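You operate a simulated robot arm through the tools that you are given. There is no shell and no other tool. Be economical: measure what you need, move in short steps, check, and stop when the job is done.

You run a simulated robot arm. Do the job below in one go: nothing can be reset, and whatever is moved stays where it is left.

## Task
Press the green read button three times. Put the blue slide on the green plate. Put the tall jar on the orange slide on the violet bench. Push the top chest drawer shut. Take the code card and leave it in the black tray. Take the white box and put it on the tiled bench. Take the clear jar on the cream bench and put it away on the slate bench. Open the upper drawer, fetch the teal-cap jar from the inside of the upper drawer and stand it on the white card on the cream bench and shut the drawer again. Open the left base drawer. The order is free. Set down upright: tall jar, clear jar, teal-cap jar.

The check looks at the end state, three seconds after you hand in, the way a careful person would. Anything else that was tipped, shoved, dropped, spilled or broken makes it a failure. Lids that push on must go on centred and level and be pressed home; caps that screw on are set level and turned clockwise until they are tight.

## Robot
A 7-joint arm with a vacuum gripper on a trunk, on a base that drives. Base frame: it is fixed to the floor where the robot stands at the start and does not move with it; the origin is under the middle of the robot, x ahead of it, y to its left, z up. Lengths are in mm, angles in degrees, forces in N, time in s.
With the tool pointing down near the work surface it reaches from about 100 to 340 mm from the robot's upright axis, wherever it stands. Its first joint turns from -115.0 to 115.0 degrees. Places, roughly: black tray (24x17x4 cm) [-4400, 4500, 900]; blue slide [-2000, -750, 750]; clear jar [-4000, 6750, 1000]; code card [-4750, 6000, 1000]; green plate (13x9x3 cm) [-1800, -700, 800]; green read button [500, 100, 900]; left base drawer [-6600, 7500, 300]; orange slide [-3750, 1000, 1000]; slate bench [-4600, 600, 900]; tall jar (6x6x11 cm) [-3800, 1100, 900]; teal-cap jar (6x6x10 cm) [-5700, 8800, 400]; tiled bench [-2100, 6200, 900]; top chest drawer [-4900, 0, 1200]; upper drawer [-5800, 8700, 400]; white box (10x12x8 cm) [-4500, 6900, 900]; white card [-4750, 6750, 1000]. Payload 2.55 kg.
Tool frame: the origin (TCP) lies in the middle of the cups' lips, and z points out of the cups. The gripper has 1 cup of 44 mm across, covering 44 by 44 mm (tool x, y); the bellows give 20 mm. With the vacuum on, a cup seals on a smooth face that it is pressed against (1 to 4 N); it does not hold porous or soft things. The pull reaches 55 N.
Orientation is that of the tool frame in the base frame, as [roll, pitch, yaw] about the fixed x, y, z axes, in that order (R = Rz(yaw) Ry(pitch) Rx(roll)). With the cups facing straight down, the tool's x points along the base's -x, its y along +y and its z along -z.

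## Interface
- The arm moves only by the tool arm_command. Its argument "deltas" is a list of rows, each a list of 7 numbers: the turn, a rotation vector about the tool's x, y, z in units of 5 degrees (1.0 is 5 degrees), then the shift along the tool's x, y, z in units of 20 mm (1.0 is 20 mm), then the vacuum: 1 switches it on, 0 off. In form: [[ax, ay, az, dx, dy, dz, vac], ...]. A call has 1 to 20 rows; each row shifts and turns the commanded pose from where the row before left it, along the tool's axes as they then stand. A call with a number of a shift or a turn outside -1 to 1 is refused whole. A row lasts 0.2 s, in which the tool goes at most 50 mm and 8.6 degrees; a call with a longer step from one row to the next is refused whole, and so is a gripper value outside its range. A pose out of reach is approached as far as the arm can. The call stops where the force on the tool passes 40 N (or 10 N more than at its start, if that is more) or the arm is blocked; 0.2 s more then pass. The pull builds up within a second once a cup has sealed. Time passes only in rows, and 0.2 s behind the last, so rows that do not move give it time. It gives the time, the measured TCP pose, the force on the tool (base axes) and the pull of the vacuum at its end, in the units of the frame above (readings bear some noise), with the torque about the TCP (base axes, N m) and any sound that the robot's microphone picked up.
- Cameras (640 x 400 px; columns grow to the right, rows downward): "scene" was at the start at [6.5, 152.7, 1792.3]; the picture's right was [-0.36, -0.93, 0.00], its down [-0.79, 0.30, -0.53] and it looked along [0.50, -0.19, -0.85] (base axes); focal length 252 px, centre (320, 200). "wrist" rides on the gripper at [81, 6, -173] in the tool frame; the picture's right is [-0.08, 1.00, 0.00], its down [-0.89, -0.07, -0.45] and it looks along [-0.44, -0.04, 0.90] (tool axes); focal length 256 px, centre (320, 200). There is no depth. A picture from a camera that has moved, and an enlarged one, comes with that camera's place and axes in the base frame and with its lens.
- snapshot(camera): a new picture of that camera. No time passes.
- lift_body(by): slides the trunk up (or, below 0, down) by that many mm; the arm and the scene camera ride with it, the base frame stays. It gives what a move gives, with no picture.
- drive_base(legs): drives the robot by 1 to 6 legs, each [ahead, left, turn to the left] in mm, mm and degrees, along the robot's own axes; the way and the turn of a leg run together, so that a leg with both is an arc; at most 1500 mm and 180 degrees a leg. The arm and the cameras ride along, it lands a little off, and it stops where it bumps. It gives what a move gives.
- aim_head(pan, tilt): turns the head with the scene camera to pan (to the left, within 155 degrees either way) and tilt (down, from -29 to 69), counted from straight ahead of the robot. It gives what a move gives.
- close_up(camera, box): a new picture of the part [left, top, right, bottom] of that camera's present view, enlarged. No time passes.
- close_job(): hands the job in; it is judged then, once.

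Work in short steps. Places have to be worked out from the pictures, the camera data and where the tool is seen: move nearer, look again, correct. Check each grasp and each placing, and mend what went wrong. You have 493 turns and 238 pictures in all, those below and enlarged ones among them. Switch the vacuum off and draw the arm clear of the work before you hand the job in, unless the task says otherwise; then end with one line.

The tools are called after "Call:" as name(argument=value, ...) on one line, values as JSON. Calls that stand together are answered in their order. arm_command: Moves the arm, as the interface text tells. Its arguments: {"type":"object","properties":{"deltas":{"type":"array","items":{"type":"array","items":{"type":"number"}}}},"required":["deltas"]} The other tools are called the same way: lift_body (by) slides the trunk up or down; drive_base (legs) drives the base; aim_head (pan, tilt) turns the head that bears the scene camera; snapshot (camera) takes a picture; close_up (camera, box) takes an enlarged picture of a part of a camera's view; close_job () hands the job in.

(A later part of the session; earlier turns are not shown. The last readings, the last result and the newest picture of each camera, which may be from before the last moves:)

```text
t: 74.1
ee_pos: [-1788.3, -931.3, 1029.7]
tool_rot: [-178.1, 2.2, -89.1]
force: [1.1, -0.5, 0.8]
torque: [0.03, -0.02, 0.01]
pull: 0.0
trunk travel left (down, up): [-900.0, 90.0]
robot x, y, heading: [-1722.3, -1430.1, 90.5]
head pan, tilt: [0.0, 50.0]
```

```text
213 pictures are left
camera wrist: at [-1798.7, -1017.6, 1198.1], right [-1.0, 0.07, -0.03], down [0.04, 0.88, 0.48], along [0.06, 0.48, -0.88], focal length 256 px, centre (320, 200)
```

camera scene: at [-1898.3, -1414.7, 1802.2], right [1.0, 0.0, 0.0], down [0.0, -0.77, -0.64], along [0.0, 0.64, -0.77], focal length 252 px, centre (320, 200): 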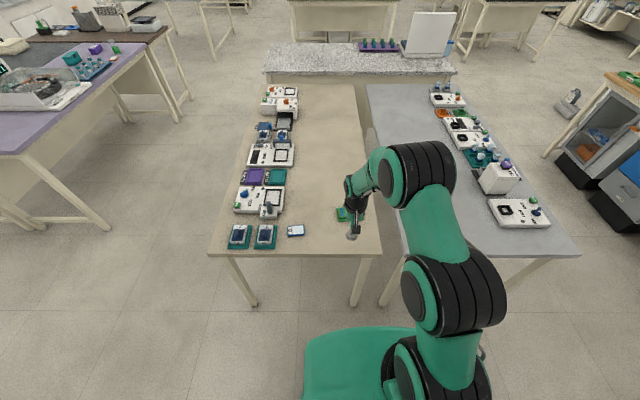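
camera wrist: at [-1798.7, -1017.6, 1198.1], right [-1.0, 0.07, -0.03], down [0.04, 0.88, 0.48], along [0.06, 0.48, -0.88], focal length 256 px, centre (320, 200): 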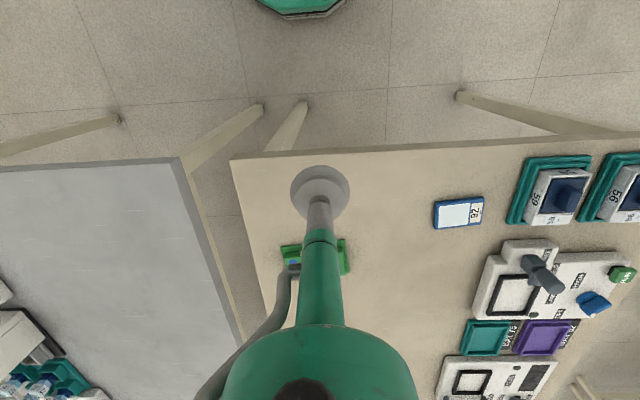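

I need the arm's upright axis; I look down at the arm base.

Call:
aim_head(pan=-40, tilt=69)

Call:
snapshot(camera="scene")

```text
t: 75.2
ee_pos: [-1788.2, -931.8, 1028.5]
tool_rot: [-178.0, 2.1, -89.3]
force: [-0.2, 0.4, 0.4]
torque: [-0.03, 0.02, 0.0]
pull: 0.0
trunk travel left (down, up): [-900.0, 90.0]
robot x, y, heading: [-1724.1, -1432.3, 90.2]
head pan, tilt: [-40.0, 68.8]
```

```text
212 pictures are left
camera scene: at [-1862.2, -1448.7, 1780.2], right [0.77, -0.64, 0.0], down [-0.6, -0.72, -0.36], along [0.23, 0.28, -0.93], focal length 252 px, centre (320, 200)
```

scene: 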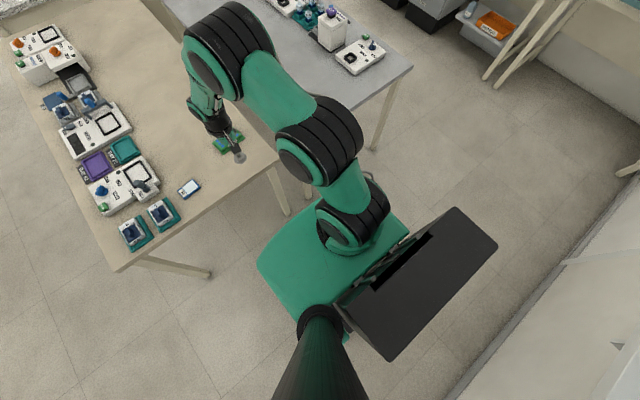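

Arm axis is close to the robot's centre (≈45 mm ahead). I move left 200 mm and ahead 200 mm (still clear of the bench edge), then re-look.

Call:
drive_base(legs=[[0, 200, 0], [180, 0, 0]])

Call:
aim_head(pan=-20, tilt=65)

Call:
snapshot(camera="scene")

Call:
snapshot(camera="wrist")

```text
t: 77.9
ee_pos: [-1988.0, -753.2, 1029.1]
tool_rot: [-178.1, 2.1, -88.7]
force: [0.0, -1.1, -0.3]
torque: [0.02, -0.01, -0.02]
pull: 0.0
trunk travel left (down, up): [-900.0, 90.0]
robot x, y, heading: [-1920.6, -1254.6, 90.6]
head pan, tilt: [-40.0, 68.8]
```

```text
t: 78.7
ee_pos: [-1989.0, -752.9, 1028.3]
tool_rot: [-178.0, 2.0, -88.7]
force: [-0.8, -0.4, 0.1]
torque: [0.03, 0.03, 0.02]
pull: 0.0
trunk travel left (down, up): [-900.0, 90.0]
robot x, y, heading: [-1916.0, -1254.3, 90.8]
head pan, tilt: [-20.0, 65.0]
```

```text
211 pictures are left
camera scene: at [-2072.8, -1258.1, 1784.0], right [0.94, -0.33, 0.0], down [-0.3, -0.86, -0.42], along [0.14, 0.4, -0.91], focal length 252 px, centre (320, 200)
```

scene: 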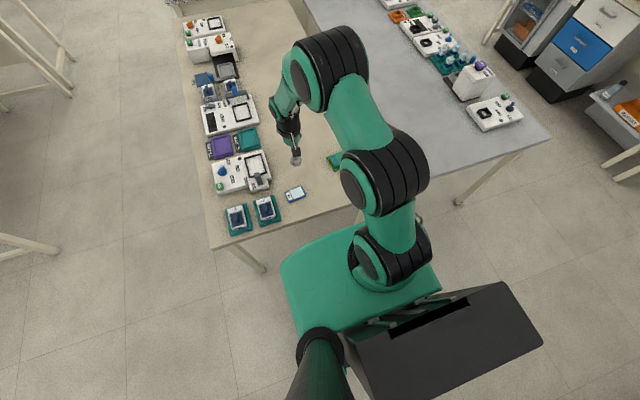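

```text
210 pictures are left
camera wrist: at [-1998.0, -840.2, 1198.3], right [-1.0, 0.06, -0.03], down [0.04, 0.88, 0.48], along [0.05, 0.48, -0.88], focal length 256 px, centre (320, 200)
```

wrist: 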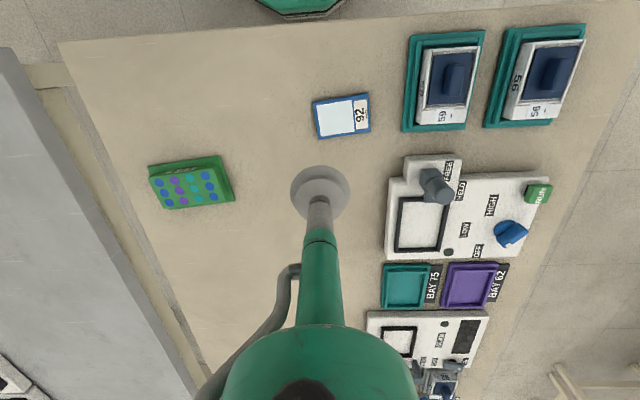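

I test how far down the arm reaches here (tool at ~500 mm from centre), descending to z≈870 above the bench.

Call:
arm_command(deltas=[[0, 0, 0, 0, 0, 1, 0], [0, 0, 0, 0, 0, 1, 0], [0, 0, 0, 0, 0, 1, 0], [0, 0, 0, 0, 0, 1, 0], [0, 0, 0, 0, 0, 1, 0], [0, 0, 0, 0, 0, 1, 0], [0, 0, 0, 0, 0, 1, 0], [0, 0, 0, 0, 0, 1, 0]])

Call:
snapshot(camera="wrist")

```text
t: 80.5
ee_pos: [-1983.5, -747.2, 868.2]
tool_rot: [-178.1, 2.1, -88.7]
force: [-0.5, 0.1, 0.0]
torque: [-0.02, 0.01, -0.01]
pull: 0.1
trunk travel left (down, up): [-900.0, 90.0]
robot x, y, heading: [-1918.1, -1255.3, 91.1]
head pan, tilt: [-20.0, 65.0]
```

```text
209 pictures are left
camera wrist: at [-1992.5, -832.2, 1037.5], right [-1.0, 0.06, -0.03], down [0.04, 0.88, 0.48], along [0.06, 0.48, -0.88], focal length 256 px, centre (320, 200)
```

wrist: 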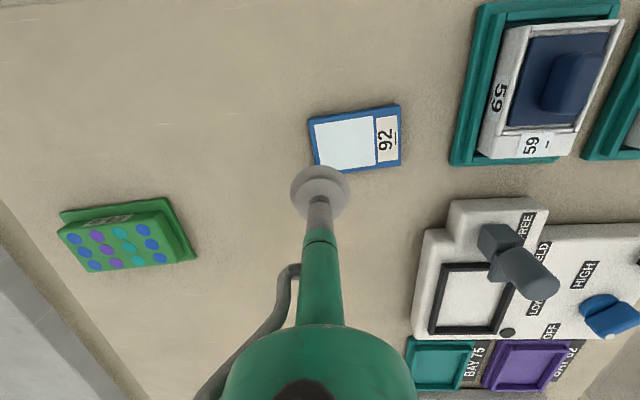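

The arm reaches fine here. The slide is at about (-2018,-757); I level the tool and move above its white area.

Call:
arm_command(deltas=[[-0.4, 0.42, 0, 0.4, 0.9, 0, 0], [0, 0, 0, 0.15, 0.3, 0, 0], [0, 0, 0, 0, 0, 0.5, 0], [0, 0, 0, 0, 0, 0.5, 0], [0, 0, 0, 0, 0, 0.5, 0]])

Call:
snapshot(camera="wrist")

Call:
close_up(camera="scene", box=[240, 140, 400, 240])

```text
t: 81.7
ee_pos: [-2008.7, -758.8, 836.8]
tool_rot: [180.0, 0.0, -88.6]
force: [-0.8, -0.1, 0.3]
torque: [-0.02, 0.01, 0.01]
pull: 0.1
trunk travel left (down, up): [-900.0, 90.0]
robot x, y, heading: [-1920.7, -1254.7, 90.4]
head pan, tilt: [-20.0, 65.0]
```

```text
208 pictures are left
camera wrist: at [-2011.8, -838.4, 1010.7], right [-1.0, 0.06, 0.0], down [0.05, 0.89, 0.45], along [0.02, 0.45, -0.9], focal length 256 px, centre (320, 200)
```

wrist: 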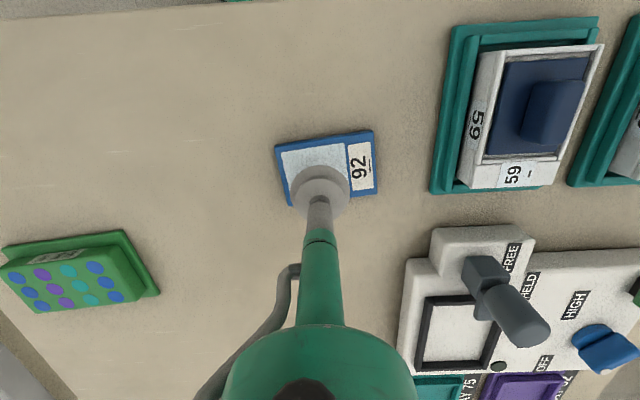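

```text
4.00 times, centred on (320, 190) of scene
camera zoom: at [-2072.9, -1257.1, 1784.0], right [0.94, -0.33, 0.0], down [-0.3, -0.86, -0.42], along [0.14, 0.4, -0.91], focal length 1008 px, centre (320, 240)
```

zoom: 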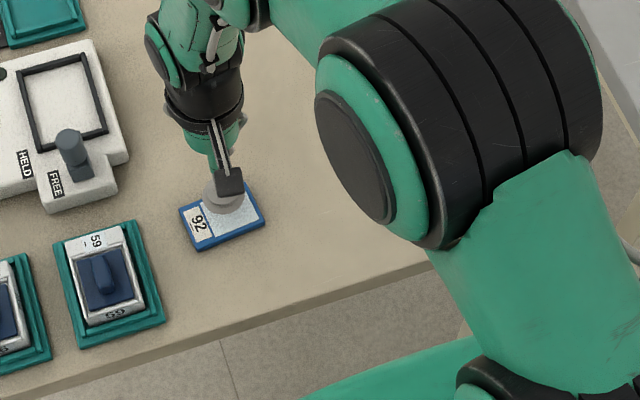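

Cup is slightly toward the near edge; shift 6 mm away and descend with vacuum on in small steps.

Call:
arm_command(deltas=[[0, 0, 0, -0.3, -0.1, 0.4, 1], [0, 0, 0, 0, 0, 0.5, 1], [0, 0, 0, 0, 0, 0.5, 1]])

Call:
arm_command(deltas=[[0, 0, 0, 0, 0, 0.4, 1], [0, 0, 0, 0, 0, 0.4, 1]])

Call:
close_up(camera="wrist", box=[240, 120, 400, 220])

```text
t: 82.5
ee_pos: [-2005.6, -752.4, 808.7]
tool_rot: [-179.9, 0.1, -88.7]
force: [0.4, -0.1, -0.5]
torque: [0.0, 0.0, -0.02]
pull: 0.0
trunk travel left (down, up): [-900.0, 90.0]
robot x, y, heading: [-1919.2, -1253.1, 90.5]
head pan, tilt: [-20.0, 65.0]
```

```text
t: 83.1
ee_pos: [-2006.0, -753.7, 794.4]
tool_rot: [179.9, 0.1, -88.7]
force: [-1.5, -0.3, 5.2]
torque: [0.0, -0.06, -0.03]
pull: 0.1
trunk travel left (down, up): [-900.0, 90.0]
robot x, y, heading: [-1919.0, -1258.2, 90.9]
head pan, tilt: [-20.0, 65.0]
```

```text
4.00 times, centred on (320, 170) of wrist
camera zoom: at [-2009.7, -832.3, 966.7], right [-1.0, 0.06, 0.0], down [0.05, 0.89, 0.45], along [0.02, 0.45, -0.89], focal length 1024 px, centre (320, 320)
```

zoom: 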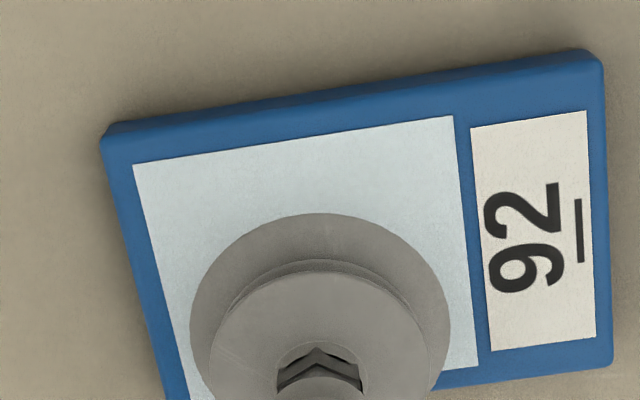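

The lip is on the slide but ~17 mm too far to the far edge. Lift, shift back, and press again gently.

Call:
arm_command(deltas=[[0, 0, 0, 0, 0, -0.6, 0], [0, 0, 0, 0.8, 0, 0, 0], [0, 0, 0, 0, 0, 0.3, 1], [0, 0, 0, 0, 0, 0.15, 1], [0, 0, 0, 0, 0, 0, 1], [0, 0, 0, 0, 0, 0, 1]])

Call:
close_up(camera="wrist", box=[240, 120, 400, 220])

```text
t: 84.5
ee_pos: [-2006.4, -769.2, 797.3]
tool_rot: [179.9, 0.1, -88.8]
force: [1.6, -1.4, 3.8]
torque: [0.03, 0.01, 0.0]
pull: 0.0
trunk travel left (down, up): [-900.0, 90.0]
robot x, y, heading: [-1915.2, -1254.6, 90.9]
head pan, tilt: [-20.0, 65.0]
```

```text
4.00 times, centred on (320, 170) of wrist
camera zoom: at [-2010.3, -849.1, 969.6], right [-1.0, 0.06, 0.0], down [0.05, 0.89, 0.45], along [0.02, 0.45, -0.89], focal length 1024 px, centre (320, 320)
```

zoom: 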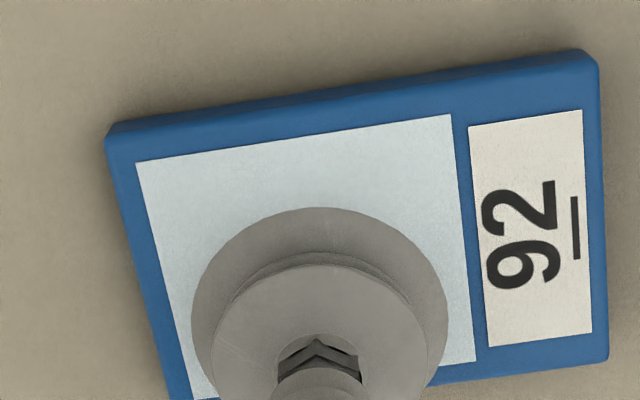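

The cup dragged the slide along (I hadn't lifted enough). Lift 40 mm, shift, and come down again.

Call:
arm_command(deltas=[[0, 0, 0, 0, 0, -1, 0], [0, 0, 0, 0, 0, -1, 0], [0, 0, 0, 0.8, 0, 0, 0]])

Call:
close_up(camera="wrist", box=[240, 100, 400, 200])

Call:
arm_command(deltas=[[0, 0, 0, 0, 0, 1, 1], [0, 0, 0, 0, 0, 0.6, 1], [0, 0, 0, 0, 0, 0.2, 1], [0, 0, 0, 0, 0, 0, 1]])

Call:
close_up(camera="wrist", box=[240, 120, 400, 220])

```text
t: 85.3
ee_pos: [-2004.1, -786.4, 836.9]
tool_rot: [-179.9, 0.1, -88.6]
force: [-0.2, 0.1, 0.3]
torque: [0.0, -0.02, -0.03]
pull: 0.0
trunk travel left (down, up): [-900.0, 90.0]
robot x, y, heading: [-1916.3, -1250.2, 90.5]
head pan, tilt: [-20.0, 65.0]
```

```text
4.00 times, centred on (320, 150) of wrist
camera zoom: at [-2008.8, -866.3, 1009.8], right [-1.0, 0.06, 0.0], down [0.05, 0.89, 0.45], along [0.02, 0.45, -0.89], focal length 1024 px, centre (320, 400)
```

zoom: 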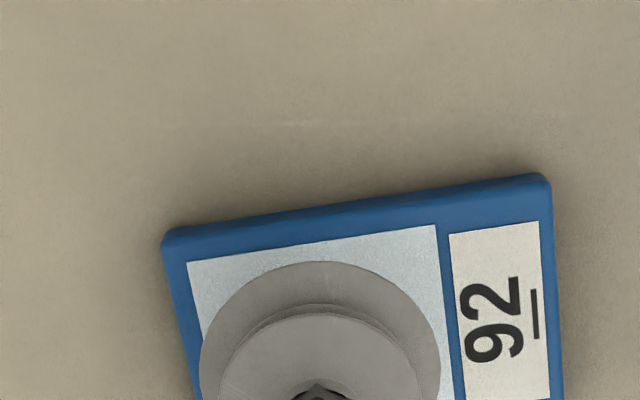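

```text
t: 86.3
ee_pos: [-2007.4, -782.8, 806.1]
tool_rot: [179.9, 0.4, -88.7]
force: [1.7, -4.7, 20.6]
torque: [-0.23, -0.03, 0.04]
pull: 55.5
trunk travel left (down, up): [-900.0, 90.0]
robot x, y, heading: [-1917.0, -1252.3, 90.7]
head pan, tilt: [-20.0, 65.0]
stopped in row 4: the force on the tool passed its limit at 40 N (the readings are from after the stop); the commanded pose is now the measured one
```

```text
4.00 times, centred on (320, 170) of wrist
camera zoom: at [-2009.3, -864.3, 978.0], right [-1.0, 0.06, 0.0], down [0.05, 0.89, 0.45], along [0.02, 0.45, -0.89], focal length 1024 px, centre (320, 320)
```

zoom: 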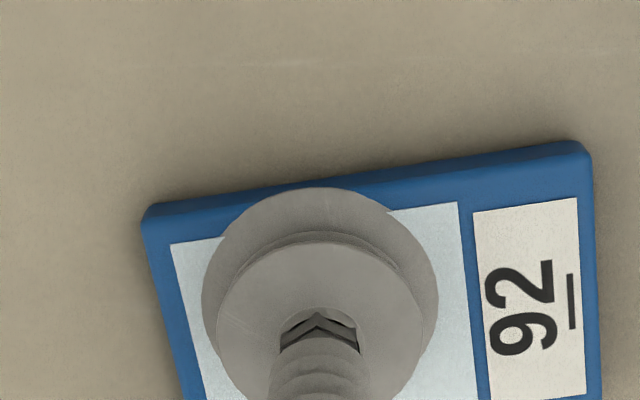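

Sealed (55 N). Lift the slide 80 mm and check it hangs.

Call:
arm_command(deltas=[[0, 0, 0, 0, 0, -0.4, 1], [0, 0, 0, 0, 0, -0.8, 1], [0, 0, 0, 0, 0, -0.9, 1], [0, 0, 0, 0, 0, -0.9, 1], [0, 0, 0, 0, 0, -0.9, 1], [0, 0, 0, 0, 0, -0.6, 1]])

Call:
snapshot(camera="wrist")

```text
t: 87.7
ee_pos: [-2004.7, -784.8, 893.9]
tool_rot: [179.8, 0.3, -88.7]
force: [-0.3, -0.9, 0.6]
torque: [-0.01, -0.03, -0.03]
pull: 55.2
trunk travel left (down, up): [-900.0, 90.0]
robot x, y, heading: [-1919.1, -1254.6, 90.7]
head pan, tilt: [-20.0, 65.0]
```

```text
202 pictures are left
camera wrist: at [-2009.1, -865.1, 1066.2], right [-1.0, 0.06, 0.0], down [0.05, 0.89, 0.45], along [0.02, 0.45, -0.89], focal length 256 px, centre (320, 200)
```

wrist: 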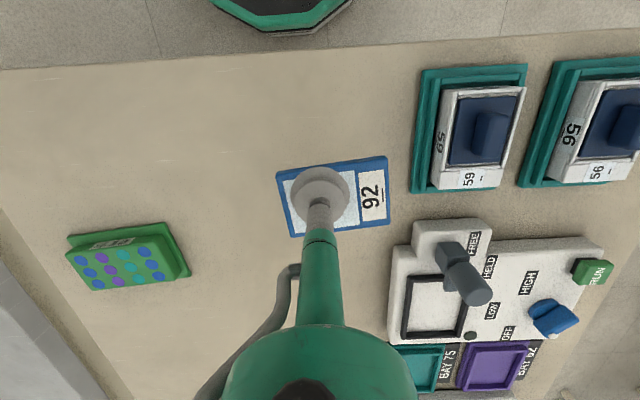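

Held well. I raise it a bit more, drive ahead 110 mm to bring the plate within reach, and move over the plate.

Call:
arm_command(deltas=[[0, 0, 0, 0, 0, -1, 1], [0, 0, 0, 0, 0, -1, 1]])

Call:
drive_base(legs=[[110, 0, 0]])

Call:
arm_command(deltas=[[0, 0, 0, 0, -1, 0, 1], [0, 0, 0, 0, -1, 0, 1], [0, 0, 0, 0, -1, 0, 1], [0, 0, 0, 0, -1, 0, 1], [0, 0, 0, 0, -1, 0, 1], [0, 0, 0, 0, -1, 0, 1], [0, 0, 0, 0, -1, 0, 1], [0, 0, 0, 0, -1, 0, 1], [0, 0, 0, 0, -1, 0, 1], [0, 0, 0, 0, -1, 0, 1]])

Call:
snapshot(camera="wrist")

```text
t: 88.3
ee_pos: [-2005.0, -783.7, 932.8]
tool_rot: [179.9, 0.2, -88.7]
force: [-0.4, 0.4, -0.9]
torque: [-0.01, 0.0, -0.04]
pull: 55.0
trunk travel left (down, up): [-900.0, 90.0]
robot x, y, heading: [-1919.5, -1256.3, 90.9]
head pan, tilt: [-20.0, 65.0]
```

```text
t: 89.5
ee_pos: [-2007.5, -672.8, 933.6]
tool_rot: [179.9, 0.2, -88.5]
force: [-0.8, 0.2, -1.4]
torque: [0.0, 0.0, 0.0]
pull: 55.6
trunk travel left (down, up): [-900.0, 90.0]
robot x, y, heading: [-1920.3, -1140.6, 90.9]
head pan, tilt: [-20.0, 65.0]
```

```text
t: 91.7
ee_pos: [-1805.0, -668.5, 933.9]
tool_rot: [180.0, 0.2, -88.6]
force: [0.9, 0.4, -0.9]
torque: [0.0, 0.01, -0.01]
pull: 54.7
trunk travel left (down, up): [-900.0, 90.0]
robot x, y, heading: [-1920.9, -1143.2, 90.6]
head pan, tilt: [-20.0, 65.0]
```

```text
201 pictures are left
camera wrist: at [-1808.5, -748.2, 1105.9], right [-1.0, 0.06, 0.0], down [0.05, 0.89, 0.45], along [0.02, 0.45, -0.89], focal length 256 px, centre (320, 200)
```

wrist: 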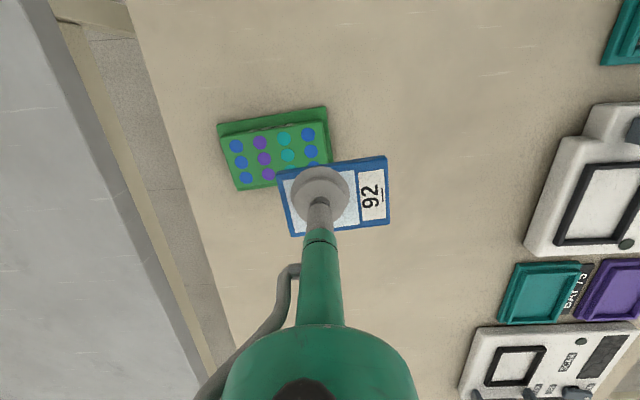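

Plate centre ≈ (-1753,-664); the slide hangs ~12 mm to -x of the cup. Move 64 mm +x and descend most of the way.

Call:
arm_command(deltas=[[0, 0, 0, 0, -1, 0, 1], [0, 0, 0, 0, -1, 0, 1], [0, 0, 0, 0, -1, 0, 1], [0, 0, 0, 0, -0.2, 1, 1], [0, 0, 0, 0, 0, 1, 1], [0, 0, 0, 0, 0, 1, 1]])

Call:
close_up(camera="wrist", box=[200, 75, 440, 225])

```text
t: 93.1
ee_pos: [-1744.3, -664.6, 871.3]
tool_rot: [179.9, 0.3, -88.7]
force: [-0.3, -1.1, -0.8]
torque: [0.0, 0.02, 0.01]
pull: 55.1
trunk travel left (down, up): [-900.0, 90.0]
robot x, y, heading: [-1917.2, -1144.3, 91.0]
head pan, tilt: [-20.0, 65.0]
```

```text
2.67 times, centred on (320, 150) of wrist
camera zoom: at [-1747.9, -744.9, 1044.0], right [-1.0, 0.06, 0.0], down [0.05, 0.89, 0.45], along [0.02, 0.45, -0.89], focal length 683 px, centre (320, 333)
```

zoom: 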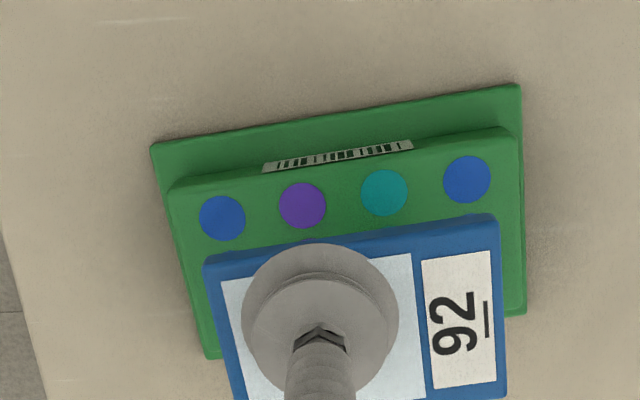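

Slide centre is 7 mm beyond the plate centre; correct and lower to contact.

Call:
arm_command(deltas=[[0, 0, 0, 0.35, 0, 0.5, 1], [0, 0, 0, 0, 0, 0.4, 1], [0, 0, 0, 0, 0, 0.3, 1]])

Call:
arm_command(deltas=[[0, 0, 0, 0, 0, 0.2, 1], [0, 0, 0, 0, 0, 0.2, 1]])

```text
t: 93.9
ee_pos: [-1742.9, -671.4, 848.9]
tool_rot: [180.0, 0.4, -88.6]
force: [-0.9, 1.1, -0.7]
torque: [0.0, -0.01, 0.02]
pull: 55.1
trunk travel left (down, up): [-900.0, 90.0]
robot x, y, heading: [-1918.0, -1148.9, 90.9]
head pan, tilt: [-20.0, 65.0]
```

```text
t: 94.5
ee_pos: [-1741.8, -671.5, 841.8]
tool_rot: [179.9, 0.3, -88.6]
force: [-0.6, -0.7, -0.2]
torque: [0.0, -0.01, -0.02]
pull: 55.0
trunk travel left (down, up): [-900.0, 90.0]
robot x, y, heading: [-1920.4, -1145.4, 90.8]
head pan, tilt: [-20.0, 65.0]
```

Call:
arm_command(deltas=[[0, 0, 0, 0, 0, 0.15, 1], [0, 0, 0, 0, 0, 0, 1]])

Call:
arm_command(deltas=[[0, 0, 0, 0, 0, 0.15, 1], [0, 0, 0, 0, 0, 0, 1]])

Call:
close_up(camera="wrist", box=[200, 75, 440, 225])

```text
t: 95.1
ee_pos: [-1741.6, -673.0, 838.3]
tool_rot: [179.9, 0.3, -88.5]
force: [0.0, -0.5, 0.2]
torque: [0.03, 0.0, -0.01]
pull: 55.1
trunk travel left (down, up): [-900.0, 90.0]
robot x, y, heading: [-1922.1, -1143.7, 90.9]
head pan, tilt: [-20.0, 65.0]
```

```text
t: 95.7
ee_pos: [-1743.3, -673.4, 835.3]
tool_rot: [179.9, 0.3, -88.5]
force: [-0.7, 0.3, -1.1]
torque: [-0.04, 0.0, 0.0]
pull: 54.7
trunk travel left (down, up): [-900.0, 90.0]
robot x, y, heading: [-1923.6, -1144.7, 91.0]
head pan, tilt: [-20.0, 65.0]
```

```text
2.67 times, centred on (320, 150) of wrist
camera zoom: at [-1746.0, -753.7, 1007.2], right [-1.0, 0.05, 0.0], down [0.05, 0.89, 0.45], along [0.02, 0.45, -0.89], focal length 683 px, centre (320, 333)
```

zoom: 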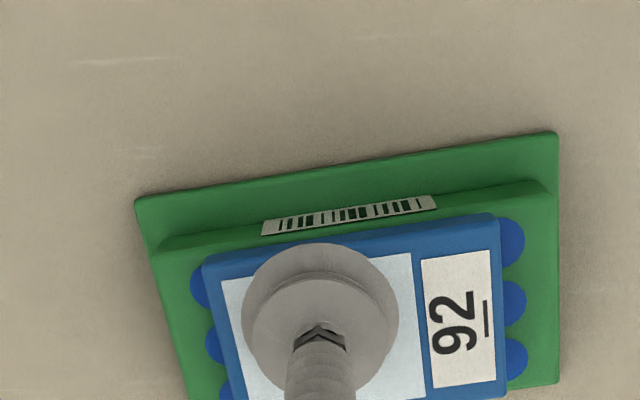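

Centred over the plate, nearly touching. Keep lowering in 3 mm steps until a force shows.

Call:
arm_command(deltas=[[0, 0, 0, 0, 0, 0.15, 1], [0, 0, 0, 0, 0, 0, 1]])

Call:
arm_command(deltas=[[0, 0, 0, 0, 0, 0.15, 1], [0, 0, 0, 0, 0, 0, 1]])

Call:
arm_command(deltas=[[0, 0, 0, 0, 0, 0.15, 1], [0, 0, 0, 0, 0, 0, 1]])

```text
t: 96.3
ee_pos: [-1741.9, -673.0, 831.9]
tool_rot: [179.9, 0.2, -88.6]
force: [-0.7, -0.2, -0.3]
torque: [0.01, 0.02, 0.01]
pull: 55.2
trunk travel left (down, up): [-900.0, 90.0]
robot x, y, heading: [-1919.2, -1140.2, 90.8]
head pan, tilt: [-20.0, 65.0]
```

```text
t: 96.9
ee_pos: [-1741.3, -674.7, 830.4]
tool_rot: [-180.0, 0.5, -88.7]
force: [0.1, -2.3, 11.3]
torque: [-0.15, 0.08, 0.0]
pull: 54.4
trunk travel left (down, up): [-900.0, 90.0]
robot x, y, heading: [-1918.3, -1140.9, 90.8]
head pan, tilt: [-20.0, 65.0]
```

```text
t: 97.5
ee_pos: [-1742.0, -672.2, 830.2]
tool_rot: [180.0, 0.5, -88.6]
force: [2.6, -1.9, 22.4]
torque: [-0.21, 0.15, 0.01]
pull: 54.8
trunk travel left (down, up): [-900.0, 90.0]
robot x, y, heading: [-1921.4, -1141.3, 91.0]
head pan, tilt: [-20.0, 65.0]
```

Contact. Ease off, release the vacuum, and lift.

Call:
arm_command(deltas=[[0, 0, 0, 0, 0, -0.15, 1], [0, 0, 0, 0, 0, 0, 0], [0, 0, 0, 0, 0, -0.3, 0], [0, 0, 0, 0, 0, -0.3, 0], [0, 0, 0, 0, 0, -0.5, 0], [0, 0, 0, 0, 0, -1, 0], [0, 0, 0, 0, 0, -1, 0], [0, 0, 0, 0, 0, -1, 0], [0, 0, 0, 0, 0, -1, 0], [0, 0, 0, 0, 0, -1, 0]])

Call:
snapshot(camera="wrist")

```text
t: 99.7
ee_pos: [-1743.5, -673.8, 949.0]
tool_rot: [180.0, 0.1, -88.7]
force: [-0.3, -0.5, 0.5]
torque: [0.03, 0.0, -0.03]
pull: 0.1
trunk travel left (down, up): [-900.0, 90.0]
robot x, y, heading: [-1921.7, -1143.9, 90.7]
head pan, tilt: [-20.0, 65.0]
```

```text
198 pictures are left
camera wrist: at [-1746.9, -753.6, 1123.0], right [-1.0, 0.05, 0.0], down [0.05, 0.89, 0.45], along [0.02, 0.45, -0.89], focal length 256 px, centre (320, 200)
```

wrist: 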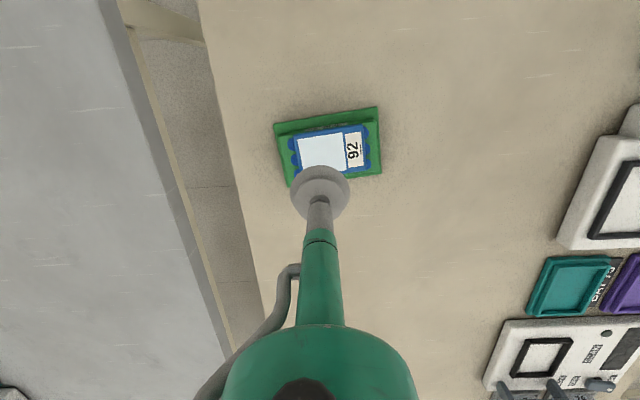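

Slide rests neatly on the plate. Tuck the arm, back off, strafe west into the next aisle and look.

Call:
arm_command(deltas=[[0, 0, 0, 1, 1, -1, 0], [0, 0, 0, 1, 1, -1, 0], [0, 0, 0, 1, 1, -1, 0], [0, 0, 0, 1, 1, -1, 0], [0, 0, 0, 1, 1, 0, 0], [0, 0, 0, 1, 1, 0, 0], [0, 0, 0, 0, 1, 0, 0]])

Call:
drive_base(legs=[[-230, 0, 0], [0, 1100, 0]])

Call:
aim_head(pan=20, tilt=35)

Call:
snapshot(camera="scene")

```text
t: 101.3
ee_pos: [-1883.6, -796.3, 1031.1]
tool_rot: [180.0, 0.3, -88.6]
force: [0.6, -1.0, 0.3]
torque: [-0.04, -0.01, 0.0]
pull: 0.0
trunk travel left (down, up): [-900.0, 90.0]
robot x, y, heading: [-1920.6, -1142.8, 90.8]
head pan, tilt: [-20.0, 65.0]
```

```text
t: 108.2
ee_pos: [-2978.9, -1036.9, 1031.7]
tool_rot: [179.9, 0.2, -88.4]
force: [-0.5, 0.2, 0.4]
torque: [0.01, 0.03, 0.02]
pull: 0.1
trunk travel left (down, up): [-900.0, 90.0]
robot x, y, heading: [-3014.5, -1381.1, 91.4]
head pan, tilt: [-20.0, 65.0]
```

```text
t: 109.2
ee_pos: [-2978.6, -1035.1, 1031.3]
tool_rot: [179.9, 0.2, -88.3]
force: [-0.5, 0.6, 0.8]
torque: [0.03, -0.03, 0.02]
pull: 0.2
trunk travel left (down, up): [-900.0, 90.0]
robot x, y, heading: [-3016.9, -1380.1, 91.0]
head pan, tilt: [20.0, 35.0]
```

```text
197 pictures are left
camera scene: at [-3220.5, -1362.3, 1823.8], right [0.93, 0.36, 0.0], down [0.21, -0.54, -0.82], along [-0.29, 0.76, -0.57], focal length 252 px, centre (320, 200)
```

scene: 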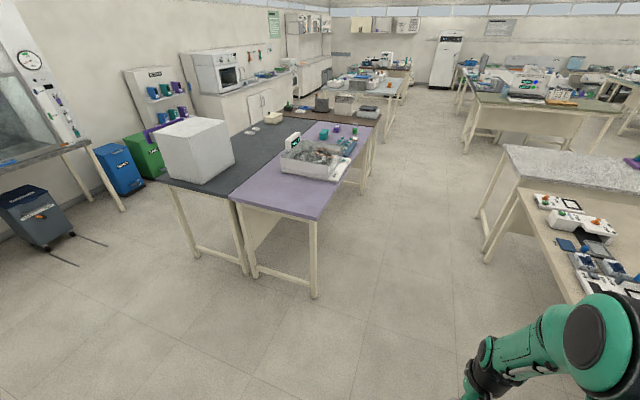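

The violet bench's east edge is at x≈-3652. I drive north up the aisle to y≈1050, turn to face it, and look.

Call:
drive_base(legs=[[1200, 0, 0], [1200, 0, 0], [0, 0, 89]])

Call:
aim_head(pan=0, tilt=40)

Call:
snapshot(camera="scene")

Call:
snapshot(camera="wrist")

```text
t: 124.9
ee_pos: [-3406.3, 1076.9, 1031.3]
tool_rot: [179.8, 0.2, 1.2]
force: [-0.7, 0.2, 0.2]
torque: [-0.01, -0.03, 0.0]
pull: 0.0
trunk travel left (down, up): [-900.0, 90.0]
robot x, y, heading: [-3059.2, 1037.8, -179.4]
head pan, tilt: [20.0, 35.0]
```

```text
t: 125.7
ee_pos: [-3405.3, 1078.6, 1030.5]
tool_rot: [179.9, 0.1, 1.3]
force: [-0.3, -0.6, 0.6]
torque: [0.04, 0.0, -0.01]
pull: 0.0
trunk travel left (down, up): [-900.0, 90.0]
robot x, y, heading: [-3059.3, 1038.6, -179.3]
head pan, tilt: [0.0, 40.0]
```

```text
196 pictures are left
camera scene: at [-3081.2, 862.5, 1816.3], right [-0.01, 1.0, 0.0], down [0.64, 0.01, -0.77], along [-0.77, -0.01, -0.64], focal length 252 px, centre (320, 200)
```

scene: 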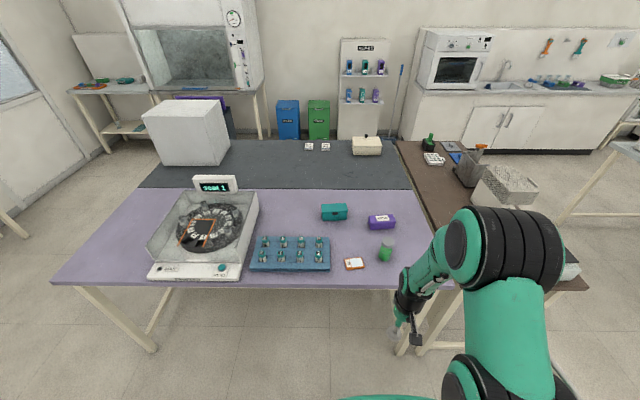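

```text
195 pictures are left
camera wrist: at [-3323.3, 1074.4, 1203.6], right [-0.06, -1.0, 0.0], down [-0.89, 0.05, 0.45], along [-0.45, 0.02, -0.89], focal length 256 px, centre (320, 200)
```

wrist: 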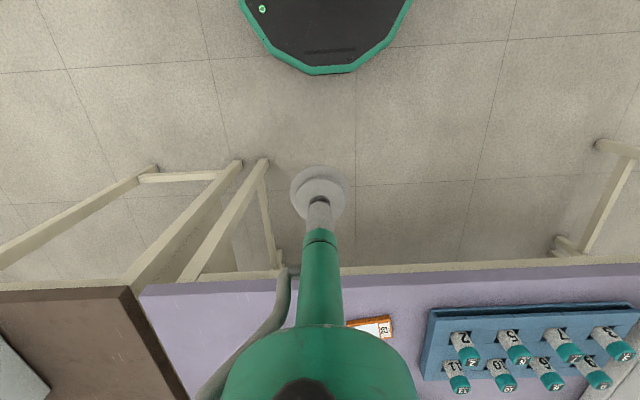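

I see the orange slide at about (-3762,1008) and a green jar at (-3786,1147). Drive 230 mm closer and look with the wrist camera.

Call:
drive_base(legs=[[230, 0, 0]])

Call:
snapshot(camera="wrist")

Call:
aim_head(pan=-5, tilt=55)

Call:
snapshot(camera="scene")

```text
t: 127.5
ee_pos: [-3636.9, 1075.0, 1031.2]
tool_rot: [180.0, 0.1, 1.2]
force: [0.3, -0.1, -0.2]
torque: [-0.02, -0.03, -0.02]
pull: 0.1
trunk travel left (down, up): [-900.0, 90.0]
robot x, y, heading: [-3293.1, 1035.3, -179.6]
head pan, tilt: [0.0, 40.0]
```

```text
194 pictures are left
camera wrist: at [-3554.5, 1072.0, 1203.6], right [-0.06, -1.0, 0.0], down [-0.89, 0.05, 0.45], along [-0.45, 0.02, -0.89], focal length 256 px, centre (320, 200)
```

wrist: 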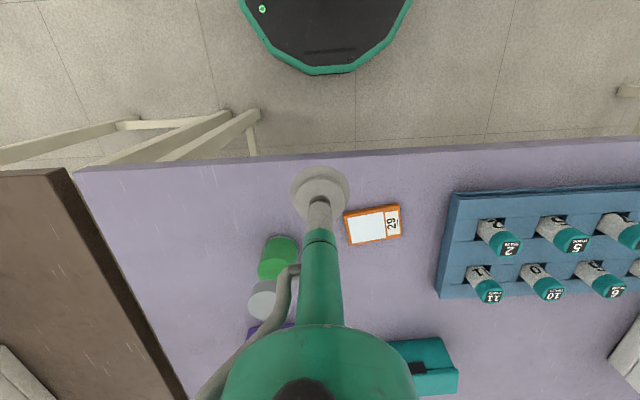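

```text
t: 128.2
ee_pos: [-3634.8, 1075.5, 1030.8]
tool_rot: [179.9, 0.2, 1.1]
force: [-0.8, -0.3, 0.0]
torque: [-0.01, 0.01, 0.01]
pull: 0.0
trunk travel left (down, up): [-900.0, 90.0]
robot x, y, heading: [-3288.3, 1037.0, -179.5]
head pan, tilt: [-5.0, 55.0]
```

```text
193 pictures are left
camera scene: at [-3298.8, 866.4, 1795.7], right [0.08, 1.0, 0.0], down [0.82, -0.06, -0.57], along [-0.57, 0.04, -0.82], focal length 252 px, centre (320, 200)
```

scene: 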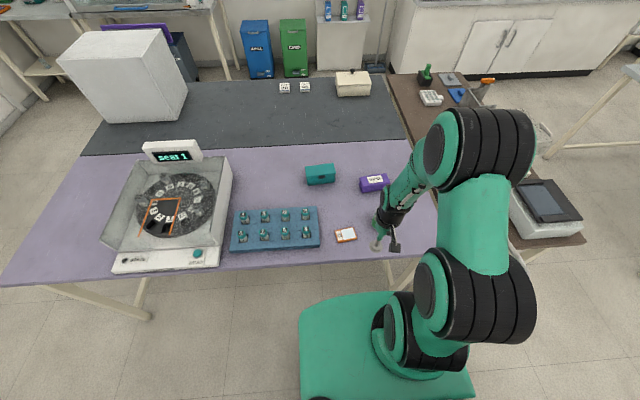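

Close-up of the jar region, and move the tool towards it for a better look.

Call:
arm_command(deltas=[[0, 0, 0, -1, 0, -1, 0], [0, 0, 0, -1, -1, -1, 0], [0, 0, 0, -1, -1, -1, 0], [0, 0, 0, 0, -1, 0, 0]])

Call:
snapshot(camera="wrist")

Call:
close_up(camera="scene", box=[300, 160, 460, 260])

```text
t: 129.2
ee_pos: [-3697.4, 1136.7, 1093.1]
tool_rot: [179.9, 0.1, 1.2]
force: [-0.9, 0.1, 1.4]
torque: [0.0, 0.03, -0.04]
pull: 0.0
trunk travel left (down, up): [-900.0, 90.0]
robot x, y, heading: [-3289.2, 1034.9, -179.4]
head pan, tilt: [-5.0, 55.0]
```

```text
192 pictures are left
camera wrist: at [-3615.1, 1133.3, 1265.9], right [-0.06, -1.0, 0.0], down [-0.89, 0.05, 0.45], along [-0.45, 0.02, -0.89], focal length 256 px, centre (320, 200)
```

wrist: 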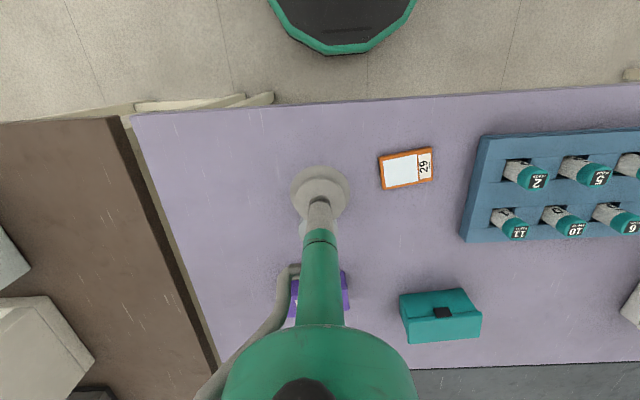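

```text
4.00 times, centred on (380, 210) of scene
camera zoom: at [-3298.7, 867.5, 1795.8], right [0.08, 1.0, 0.0], down [0.82, -0.06, -0.57], along [-0.57, 0.04, -0.82], focal length 1008 px, centre (80, 160)
```

zoom: 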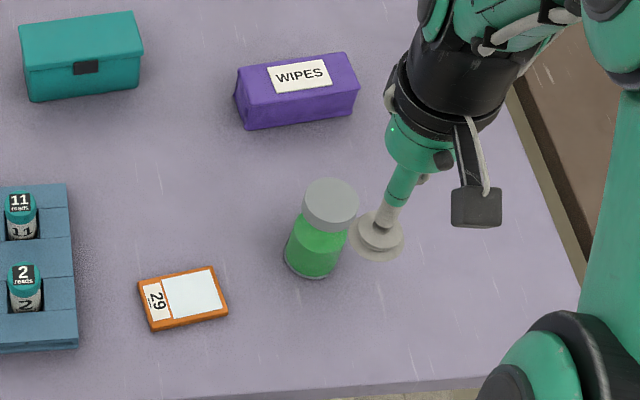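

Jar (grey flat lid) at about (-3796,1144), top z≈990; slide at (-3756,1004). I move the cup above the lid.

Call:
arm_command(deltas=[[0, 0, 0, -1, -0.1, 0, 0], [0, 0, 0, -1, -0.1, 0, 0], [0, 0, 0, -1, -0.1, 0, 0], [0, 0, 0, -1, 0, 0, 0], [0, 0, 0, -1, 0, 0.5, 0], [0, 0, 0, 0, 0, 0.8, 0], [0, 0, 0, 0, 0, 0.8, 0]])

Call:
close_up(camera="scene", box=[340, 170, 440, 232])

Call:
snapshot(camera="wrist")

```text
t: 130.8
ee_pos: [-3796.8, 1140.2, 1048.9]
tool_rot: [179.9, 0.2, 1.2]
force: [0.2, 0.5, 0.1]
torque: [0.02, -0.04, -0.02]
pull: 0.0
trunk travel left (down, up): [-900.0, 90.0]
robot x, y, heading: [-3290.4, 1036.2, -179.3]
head pan, tilt: [-5.0, 55.0]
```

```text
6.40 times, centred on (390, 201) of scene
camera zoom: at [-3300.0, 866.6, 1795.7], right [0.08, 1.0, 0.0], down [0.82, -0.06, -0.57], along [-0.57, 0.04, -0.82], focal length 1614 px, centre (-128, 194)
```

zoom: 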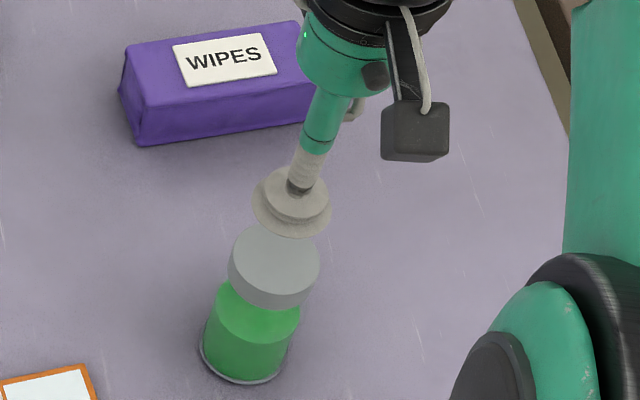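

```text
189 pictures are left
camera wrist: at [-3715.7, 1137.1, 1220.8], right [-0.06, -1.0, 0.0], down [-0.89, 0.05, 0.45], along [-0.45, 0.02, -0.89], focal length 256 px, centre (320, 200)
```

wrist: 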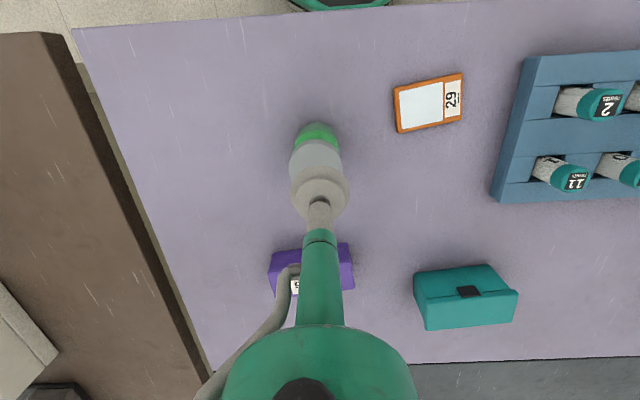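

Aligned within ~4 mm. Descend with vacuum on, gently.

Call:
arm_command(deltas=[[0, 0, 0, 0, -0.15, 0.8, 0], [0, 0, 0, 0, 0, 0.8, 1], [0, 0, 0, 0, 0, 0.5, 1], [0, 0, 0, 0, 0, 0.2, 1]])

Call:
arm_command(deltas=[[0, 0, 0, 0, 0, 0.2, 1], [0, 0, 0, 0, 0, 0, 1]])

Call:
arm_command(deltas=[[0, 0, 0, 0, 0, 0.2, 1], [0, 0, 0, 0, 0, 0, 1]])

```text
t: 131.8
ee_pos: [-3798.3, 1142.7, 1002.9]
tool_rot: [179.9, 0.2, 1.2]
force: [0.1, 0.7, -0.3]
torque: [0.01, 0.0, -0.01]
pull: 0.0
trunk travel left (down, up): [-900.0, 90.0]
robot x, y, heading: [-3291.8, 1036.4, -179.7]
head pan, tilt: [-5.0, 55.0]
```

```text
t: 132.4
ee_pos: [-3798.3, 1142.6, 999.0]
tool_rot: [179.8, 0.3, 1.2]
force: [-0.7, 0.5, 0.3]
torque: [0.03, 0.04, 0.0]
pull: 0.1
trunk travel left (down, up): [-900.0, 90.0]
robot x, y, heading: [-3288.9, 1040.0, -179.3]
head pan, tilt: [-5.0, 55.0]
```

```text
t: 133.1
ee_pos: [-3796.9, 1141.7, 996.4]
tool_rot: [179.9, 0.3, 1.2]
force: [0.1, 0.1, 0.4]
torque: [0.03, 0.02, -0.01]
pull: 54.5
trunk travel left (down, up): [-900.0, 90.0]
robot x, y, heading: [-3292.5, 1035.7, -179.4]
head pan, tilt: [-5.0, 55.0]
```

Sealed. Lift 60 mm and check the weight.

Call:
arm_command(deltas=[[0, 0, 0, 0, 0, -0.3, 1], [0, 0, 0, 0, 0, -0.6, 1], [0, 0, 0, 0, 0, -0.8, 1], [0, 0, 0, 0, 0, -0.8, 1], [0, 0, 0, 0, 0, -0.5, 1]])

Call:
close_up(camera="scene", box=[310, 150, 470, 250])

```text
t: 134.2
ee_pos: [-3798.2, 1139.1, 1058.0]
tool_rot: [179.8, 0.2, 1.2]
force: [0.1, 0.2, -1.5]
torque: [0.02, -0.02, -0.01]
pull: 54.8
trunk travel left (down, up): [-900.0, 90.0]
robot x, y, heading: [-3287.6, 1035.4, -179.2]
head pan, tilt: [-5.0, 55.0]
```

```text
4.00 times, centred on (390, 200) of scene
camera zoom: at [-3298.7, 866.3, 1795.6], right [0.08, 1.0, 0.0], down [0.82, -0.06, -0.57], along [-0.57, 0.04, -0.82], focal length 1008 px, centre (40, 200)
```

zoom: 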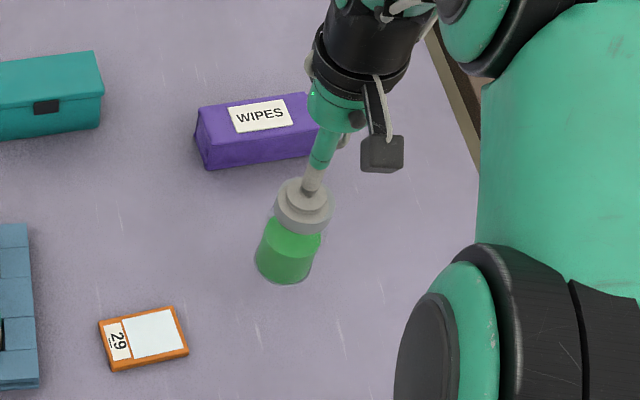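

Jar lifted cleanly. Carry it over to the slide.

Call:
arm_command(deltas=[[0, 0, 0, 0.3, 1, 0, 1], [0, 0, 0, 0.3, 1, 0, 1], [0, 0, 0, 0.3, 1, 0, 1], [0, 0, 0, 0.3, 1, 0, 1], [0, 0, 0, 0.3, 1, 0, 1], [0, 0, 0, 0.3, 1, 0, 1], [0, 0, 0, 0.25, 0.7, 0, 1]])

Call:
close_up(camera="scene", box=[290, 180, 410, 255])

Call:
close_up(camera="wrist", box=[220, 80, 420, 205])

```text
t: 135.8
ee_pos: [-3752.8, 1009.1, 1056.0]
tool_rot: [179.9, 0.3, 1.2]
force: [0.7, 0.3, -1.8]
torque: [-0.01, -0.02, -0.04]
pull: 55.4
trunk travel left (down, up): [-900.0, 90.0]
robot x, y, heading: [-3295.0, 1034.1, -179.3]
head pan, tilt: [-5.0, 55.0]
```

```text
5.33 times, centred on (350, 218) of scene
camera zoom: at [-3298.7, 866.0, 1795.6], right [0.08, 1.0, 0.0], down [0.82, -0.06, -0.57], along [-0.57, 0.04, -0.82], focal length 1345 px, centre (160, 107)
```

zoom: 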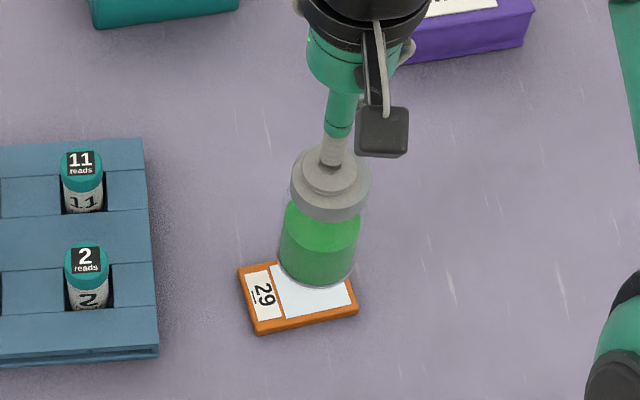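

```text
3.20 times, centred on (320, 142) of wrist
camera zoom: at [-3670.9, 1005.4, 1228.6], right [-0.06, -1.0, 0.0], down [-0.89, 0.05, 0.45], along [-0.45, 0.02, -0.89], focal length 819 px, centre (320, 384)
```

zoom: 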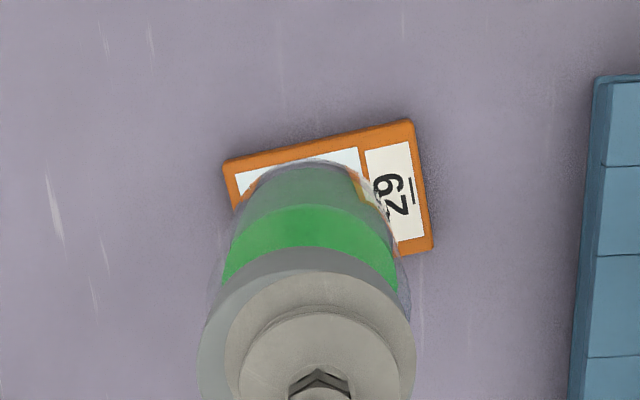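

Jar is nearly centred over the slide; shift 6 mm in -y and lower.

Call:
arm_command(deltas=[[0, 0, 0, 0, 0.3, 0.5, 1], [0, 0, 0, 0, 0, 0.7, 1], [0, 0, 0, 0, 0, 0.6, 1]])

Call:
close_up(camera="scene", box=[290, 180, 410, 255])

```text
t: 136.7
ee_pos: [-3754.4, 1002.2, 1018.1]
tool_rot: [179.9, 0.2, 1.2]
force: [0.0, 0.4, -2.4]
torque: [0.0, -0.01, 0.0]
pull: 54.9
trunk travel left (down, up): [-900.0, 90.0]
robot x, y, heading: [-3292.7, 1036.8, -179.6]
head pan, tilt: [-5.0, 55.0]
```

```text
5.33 times, centred on (350, 218) of scene
camera zoom: at [-3299.3, 866.3, 1795.6], right [0.08, 1.0, 0.0], down [0.82, -0.06, -0.57], along [-0.57, 0.04, -0.82], focal length 1345 px, centre (160, 107)
```

zoom: 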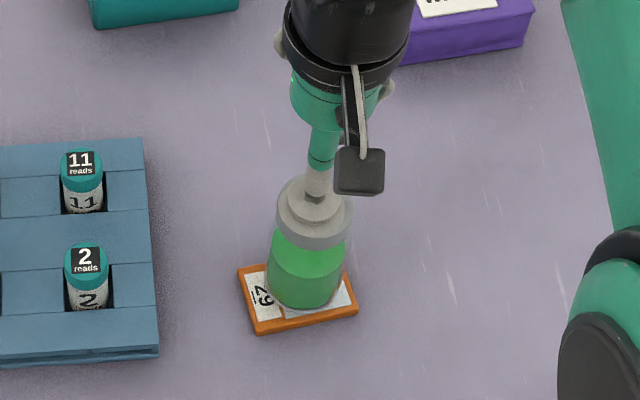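

Fine-adjust (+4 mm x) and lower to contact.

Call:
arm_command(deltas=[[0, 0, 0, 0.2, 0.1, 0.2, 1], [0, 0, 0, 0, 0, 0.15, 1], [0, 0, 0, 0, 0, 0, 1]])

Call:
arm_command(deltas=[[0, 0, 0, 0, 0, 0.15, 1], [0, 0, 0, 0, 0, 0, 1]])

Call:
arm_command(deltas=[[0, 0, 0, 0, 0, 0.1, 1], [0, 0, 0, 0, 0, 0, 1]])

```text
t: 137.4
ee_pos: [-3748.9, 1001.5, 1012.5]
tool_rot: [179.8, 0.2, 1.2]
force: [-0.1, -0.1, -1.6]
torque: [0.0, 0.03, 0.0]
pull: 54.6
trunk travel left (down, up): [-900.0, 90.0]
robot x, y, heading: [-3294.5, 1032.8, -179.5]
head pan, tilt: [-5.0, 55.0]
```

```text
t: 138.1
ee_pos: [-3749.5, 1000.0, 1010.6]
tool_rot: [179.9, 0.2, 1.2]
force: [-1.3, -0.5, -2.3]
torque: [-0.02, 0.02, 0.03]
pull: 54.4
trunk travel left (down, up): [-900.0, 90.0]
robot x, y, heading: [-3289.0, 1036.3, -179.5]
head pan, tilt: [-5.0, 55.0]
```

```text
t: 138.7
ee_pos: [-3747.9, 1000.0, 1008.2]
tool_rot: [180.0, 0.2, 1.2]
force: [-0.1, 0.0, -2.5]
torque: [-0.01, -0.02, 0.01]
pull: 55.2
trunk travel left (down, up): [-900.0, 90.0]
robot x, y, heading: [-3290.4, 1037.6, -179.3]
head pan, tilt: [-5.0, 55.0]
```

Call:
arm_command(deltas=[[0, 0, 0, 0, 0, 0.1, 1], [0, 0, 0, 0, 0, 0, 1]])

Call:
arm_command(deltas=[[0, 0, 0, 0, 0, 0.1, 1], [0, 0, 0, 0, 0, 0, 1]])

Call:
arm_command(deltas=[[0, 0, 0, 0, 0, 0.1, 1], [0, 0, 0, 0, 0, 0, 1]])

```text
t: 139.2
ee_pos: [-3749.1, 1000.5, 1005.9]
tool_rot: [179.8, 0.2, 1.2]
force: [-1.0, 0.4, -1.2]
torque: [0.01, -0.02, 0.0]
pull: 54.9
trunk travel left (down, up): [-900.0, 90.0]
robot x, y, heading: [-3292.4, 1037.2, -179.6]
head pan, tilt: [-5.0, 55.0]
```

```text
t: 139.8
ee_pos: [-3749.8, 1000.5, 1003.4]
tool_rot: [179.9, 0.2, 1.2]
force: [-0.3, 0.3, -1.1]
torque: [0.0, 0.0, -0.01]
pull: 55.5
trunk travel left (down, up): [-900.0, 90.0]
robot x, y, heading: [-3291.2, 1035.4, -179.2]
head pan, tilt: [-5.0, 55.0]
```

```text
t: 140.4
ee_pos: [-3748.9, 1000.8, 1001.5]
tool_rot: [180.0, 0.2, 1.2]
force: [0.0, 1.0, -1.4]
torque: [0.01, -0.02, 0.01]
pull: 54.4
trunk travel left (down, up): [-900.0, 90.0]
robot x, y, heading: [-3291.9, 1036.8, -179.6]
head pan, tilt: [-5.0, 55.0]
```

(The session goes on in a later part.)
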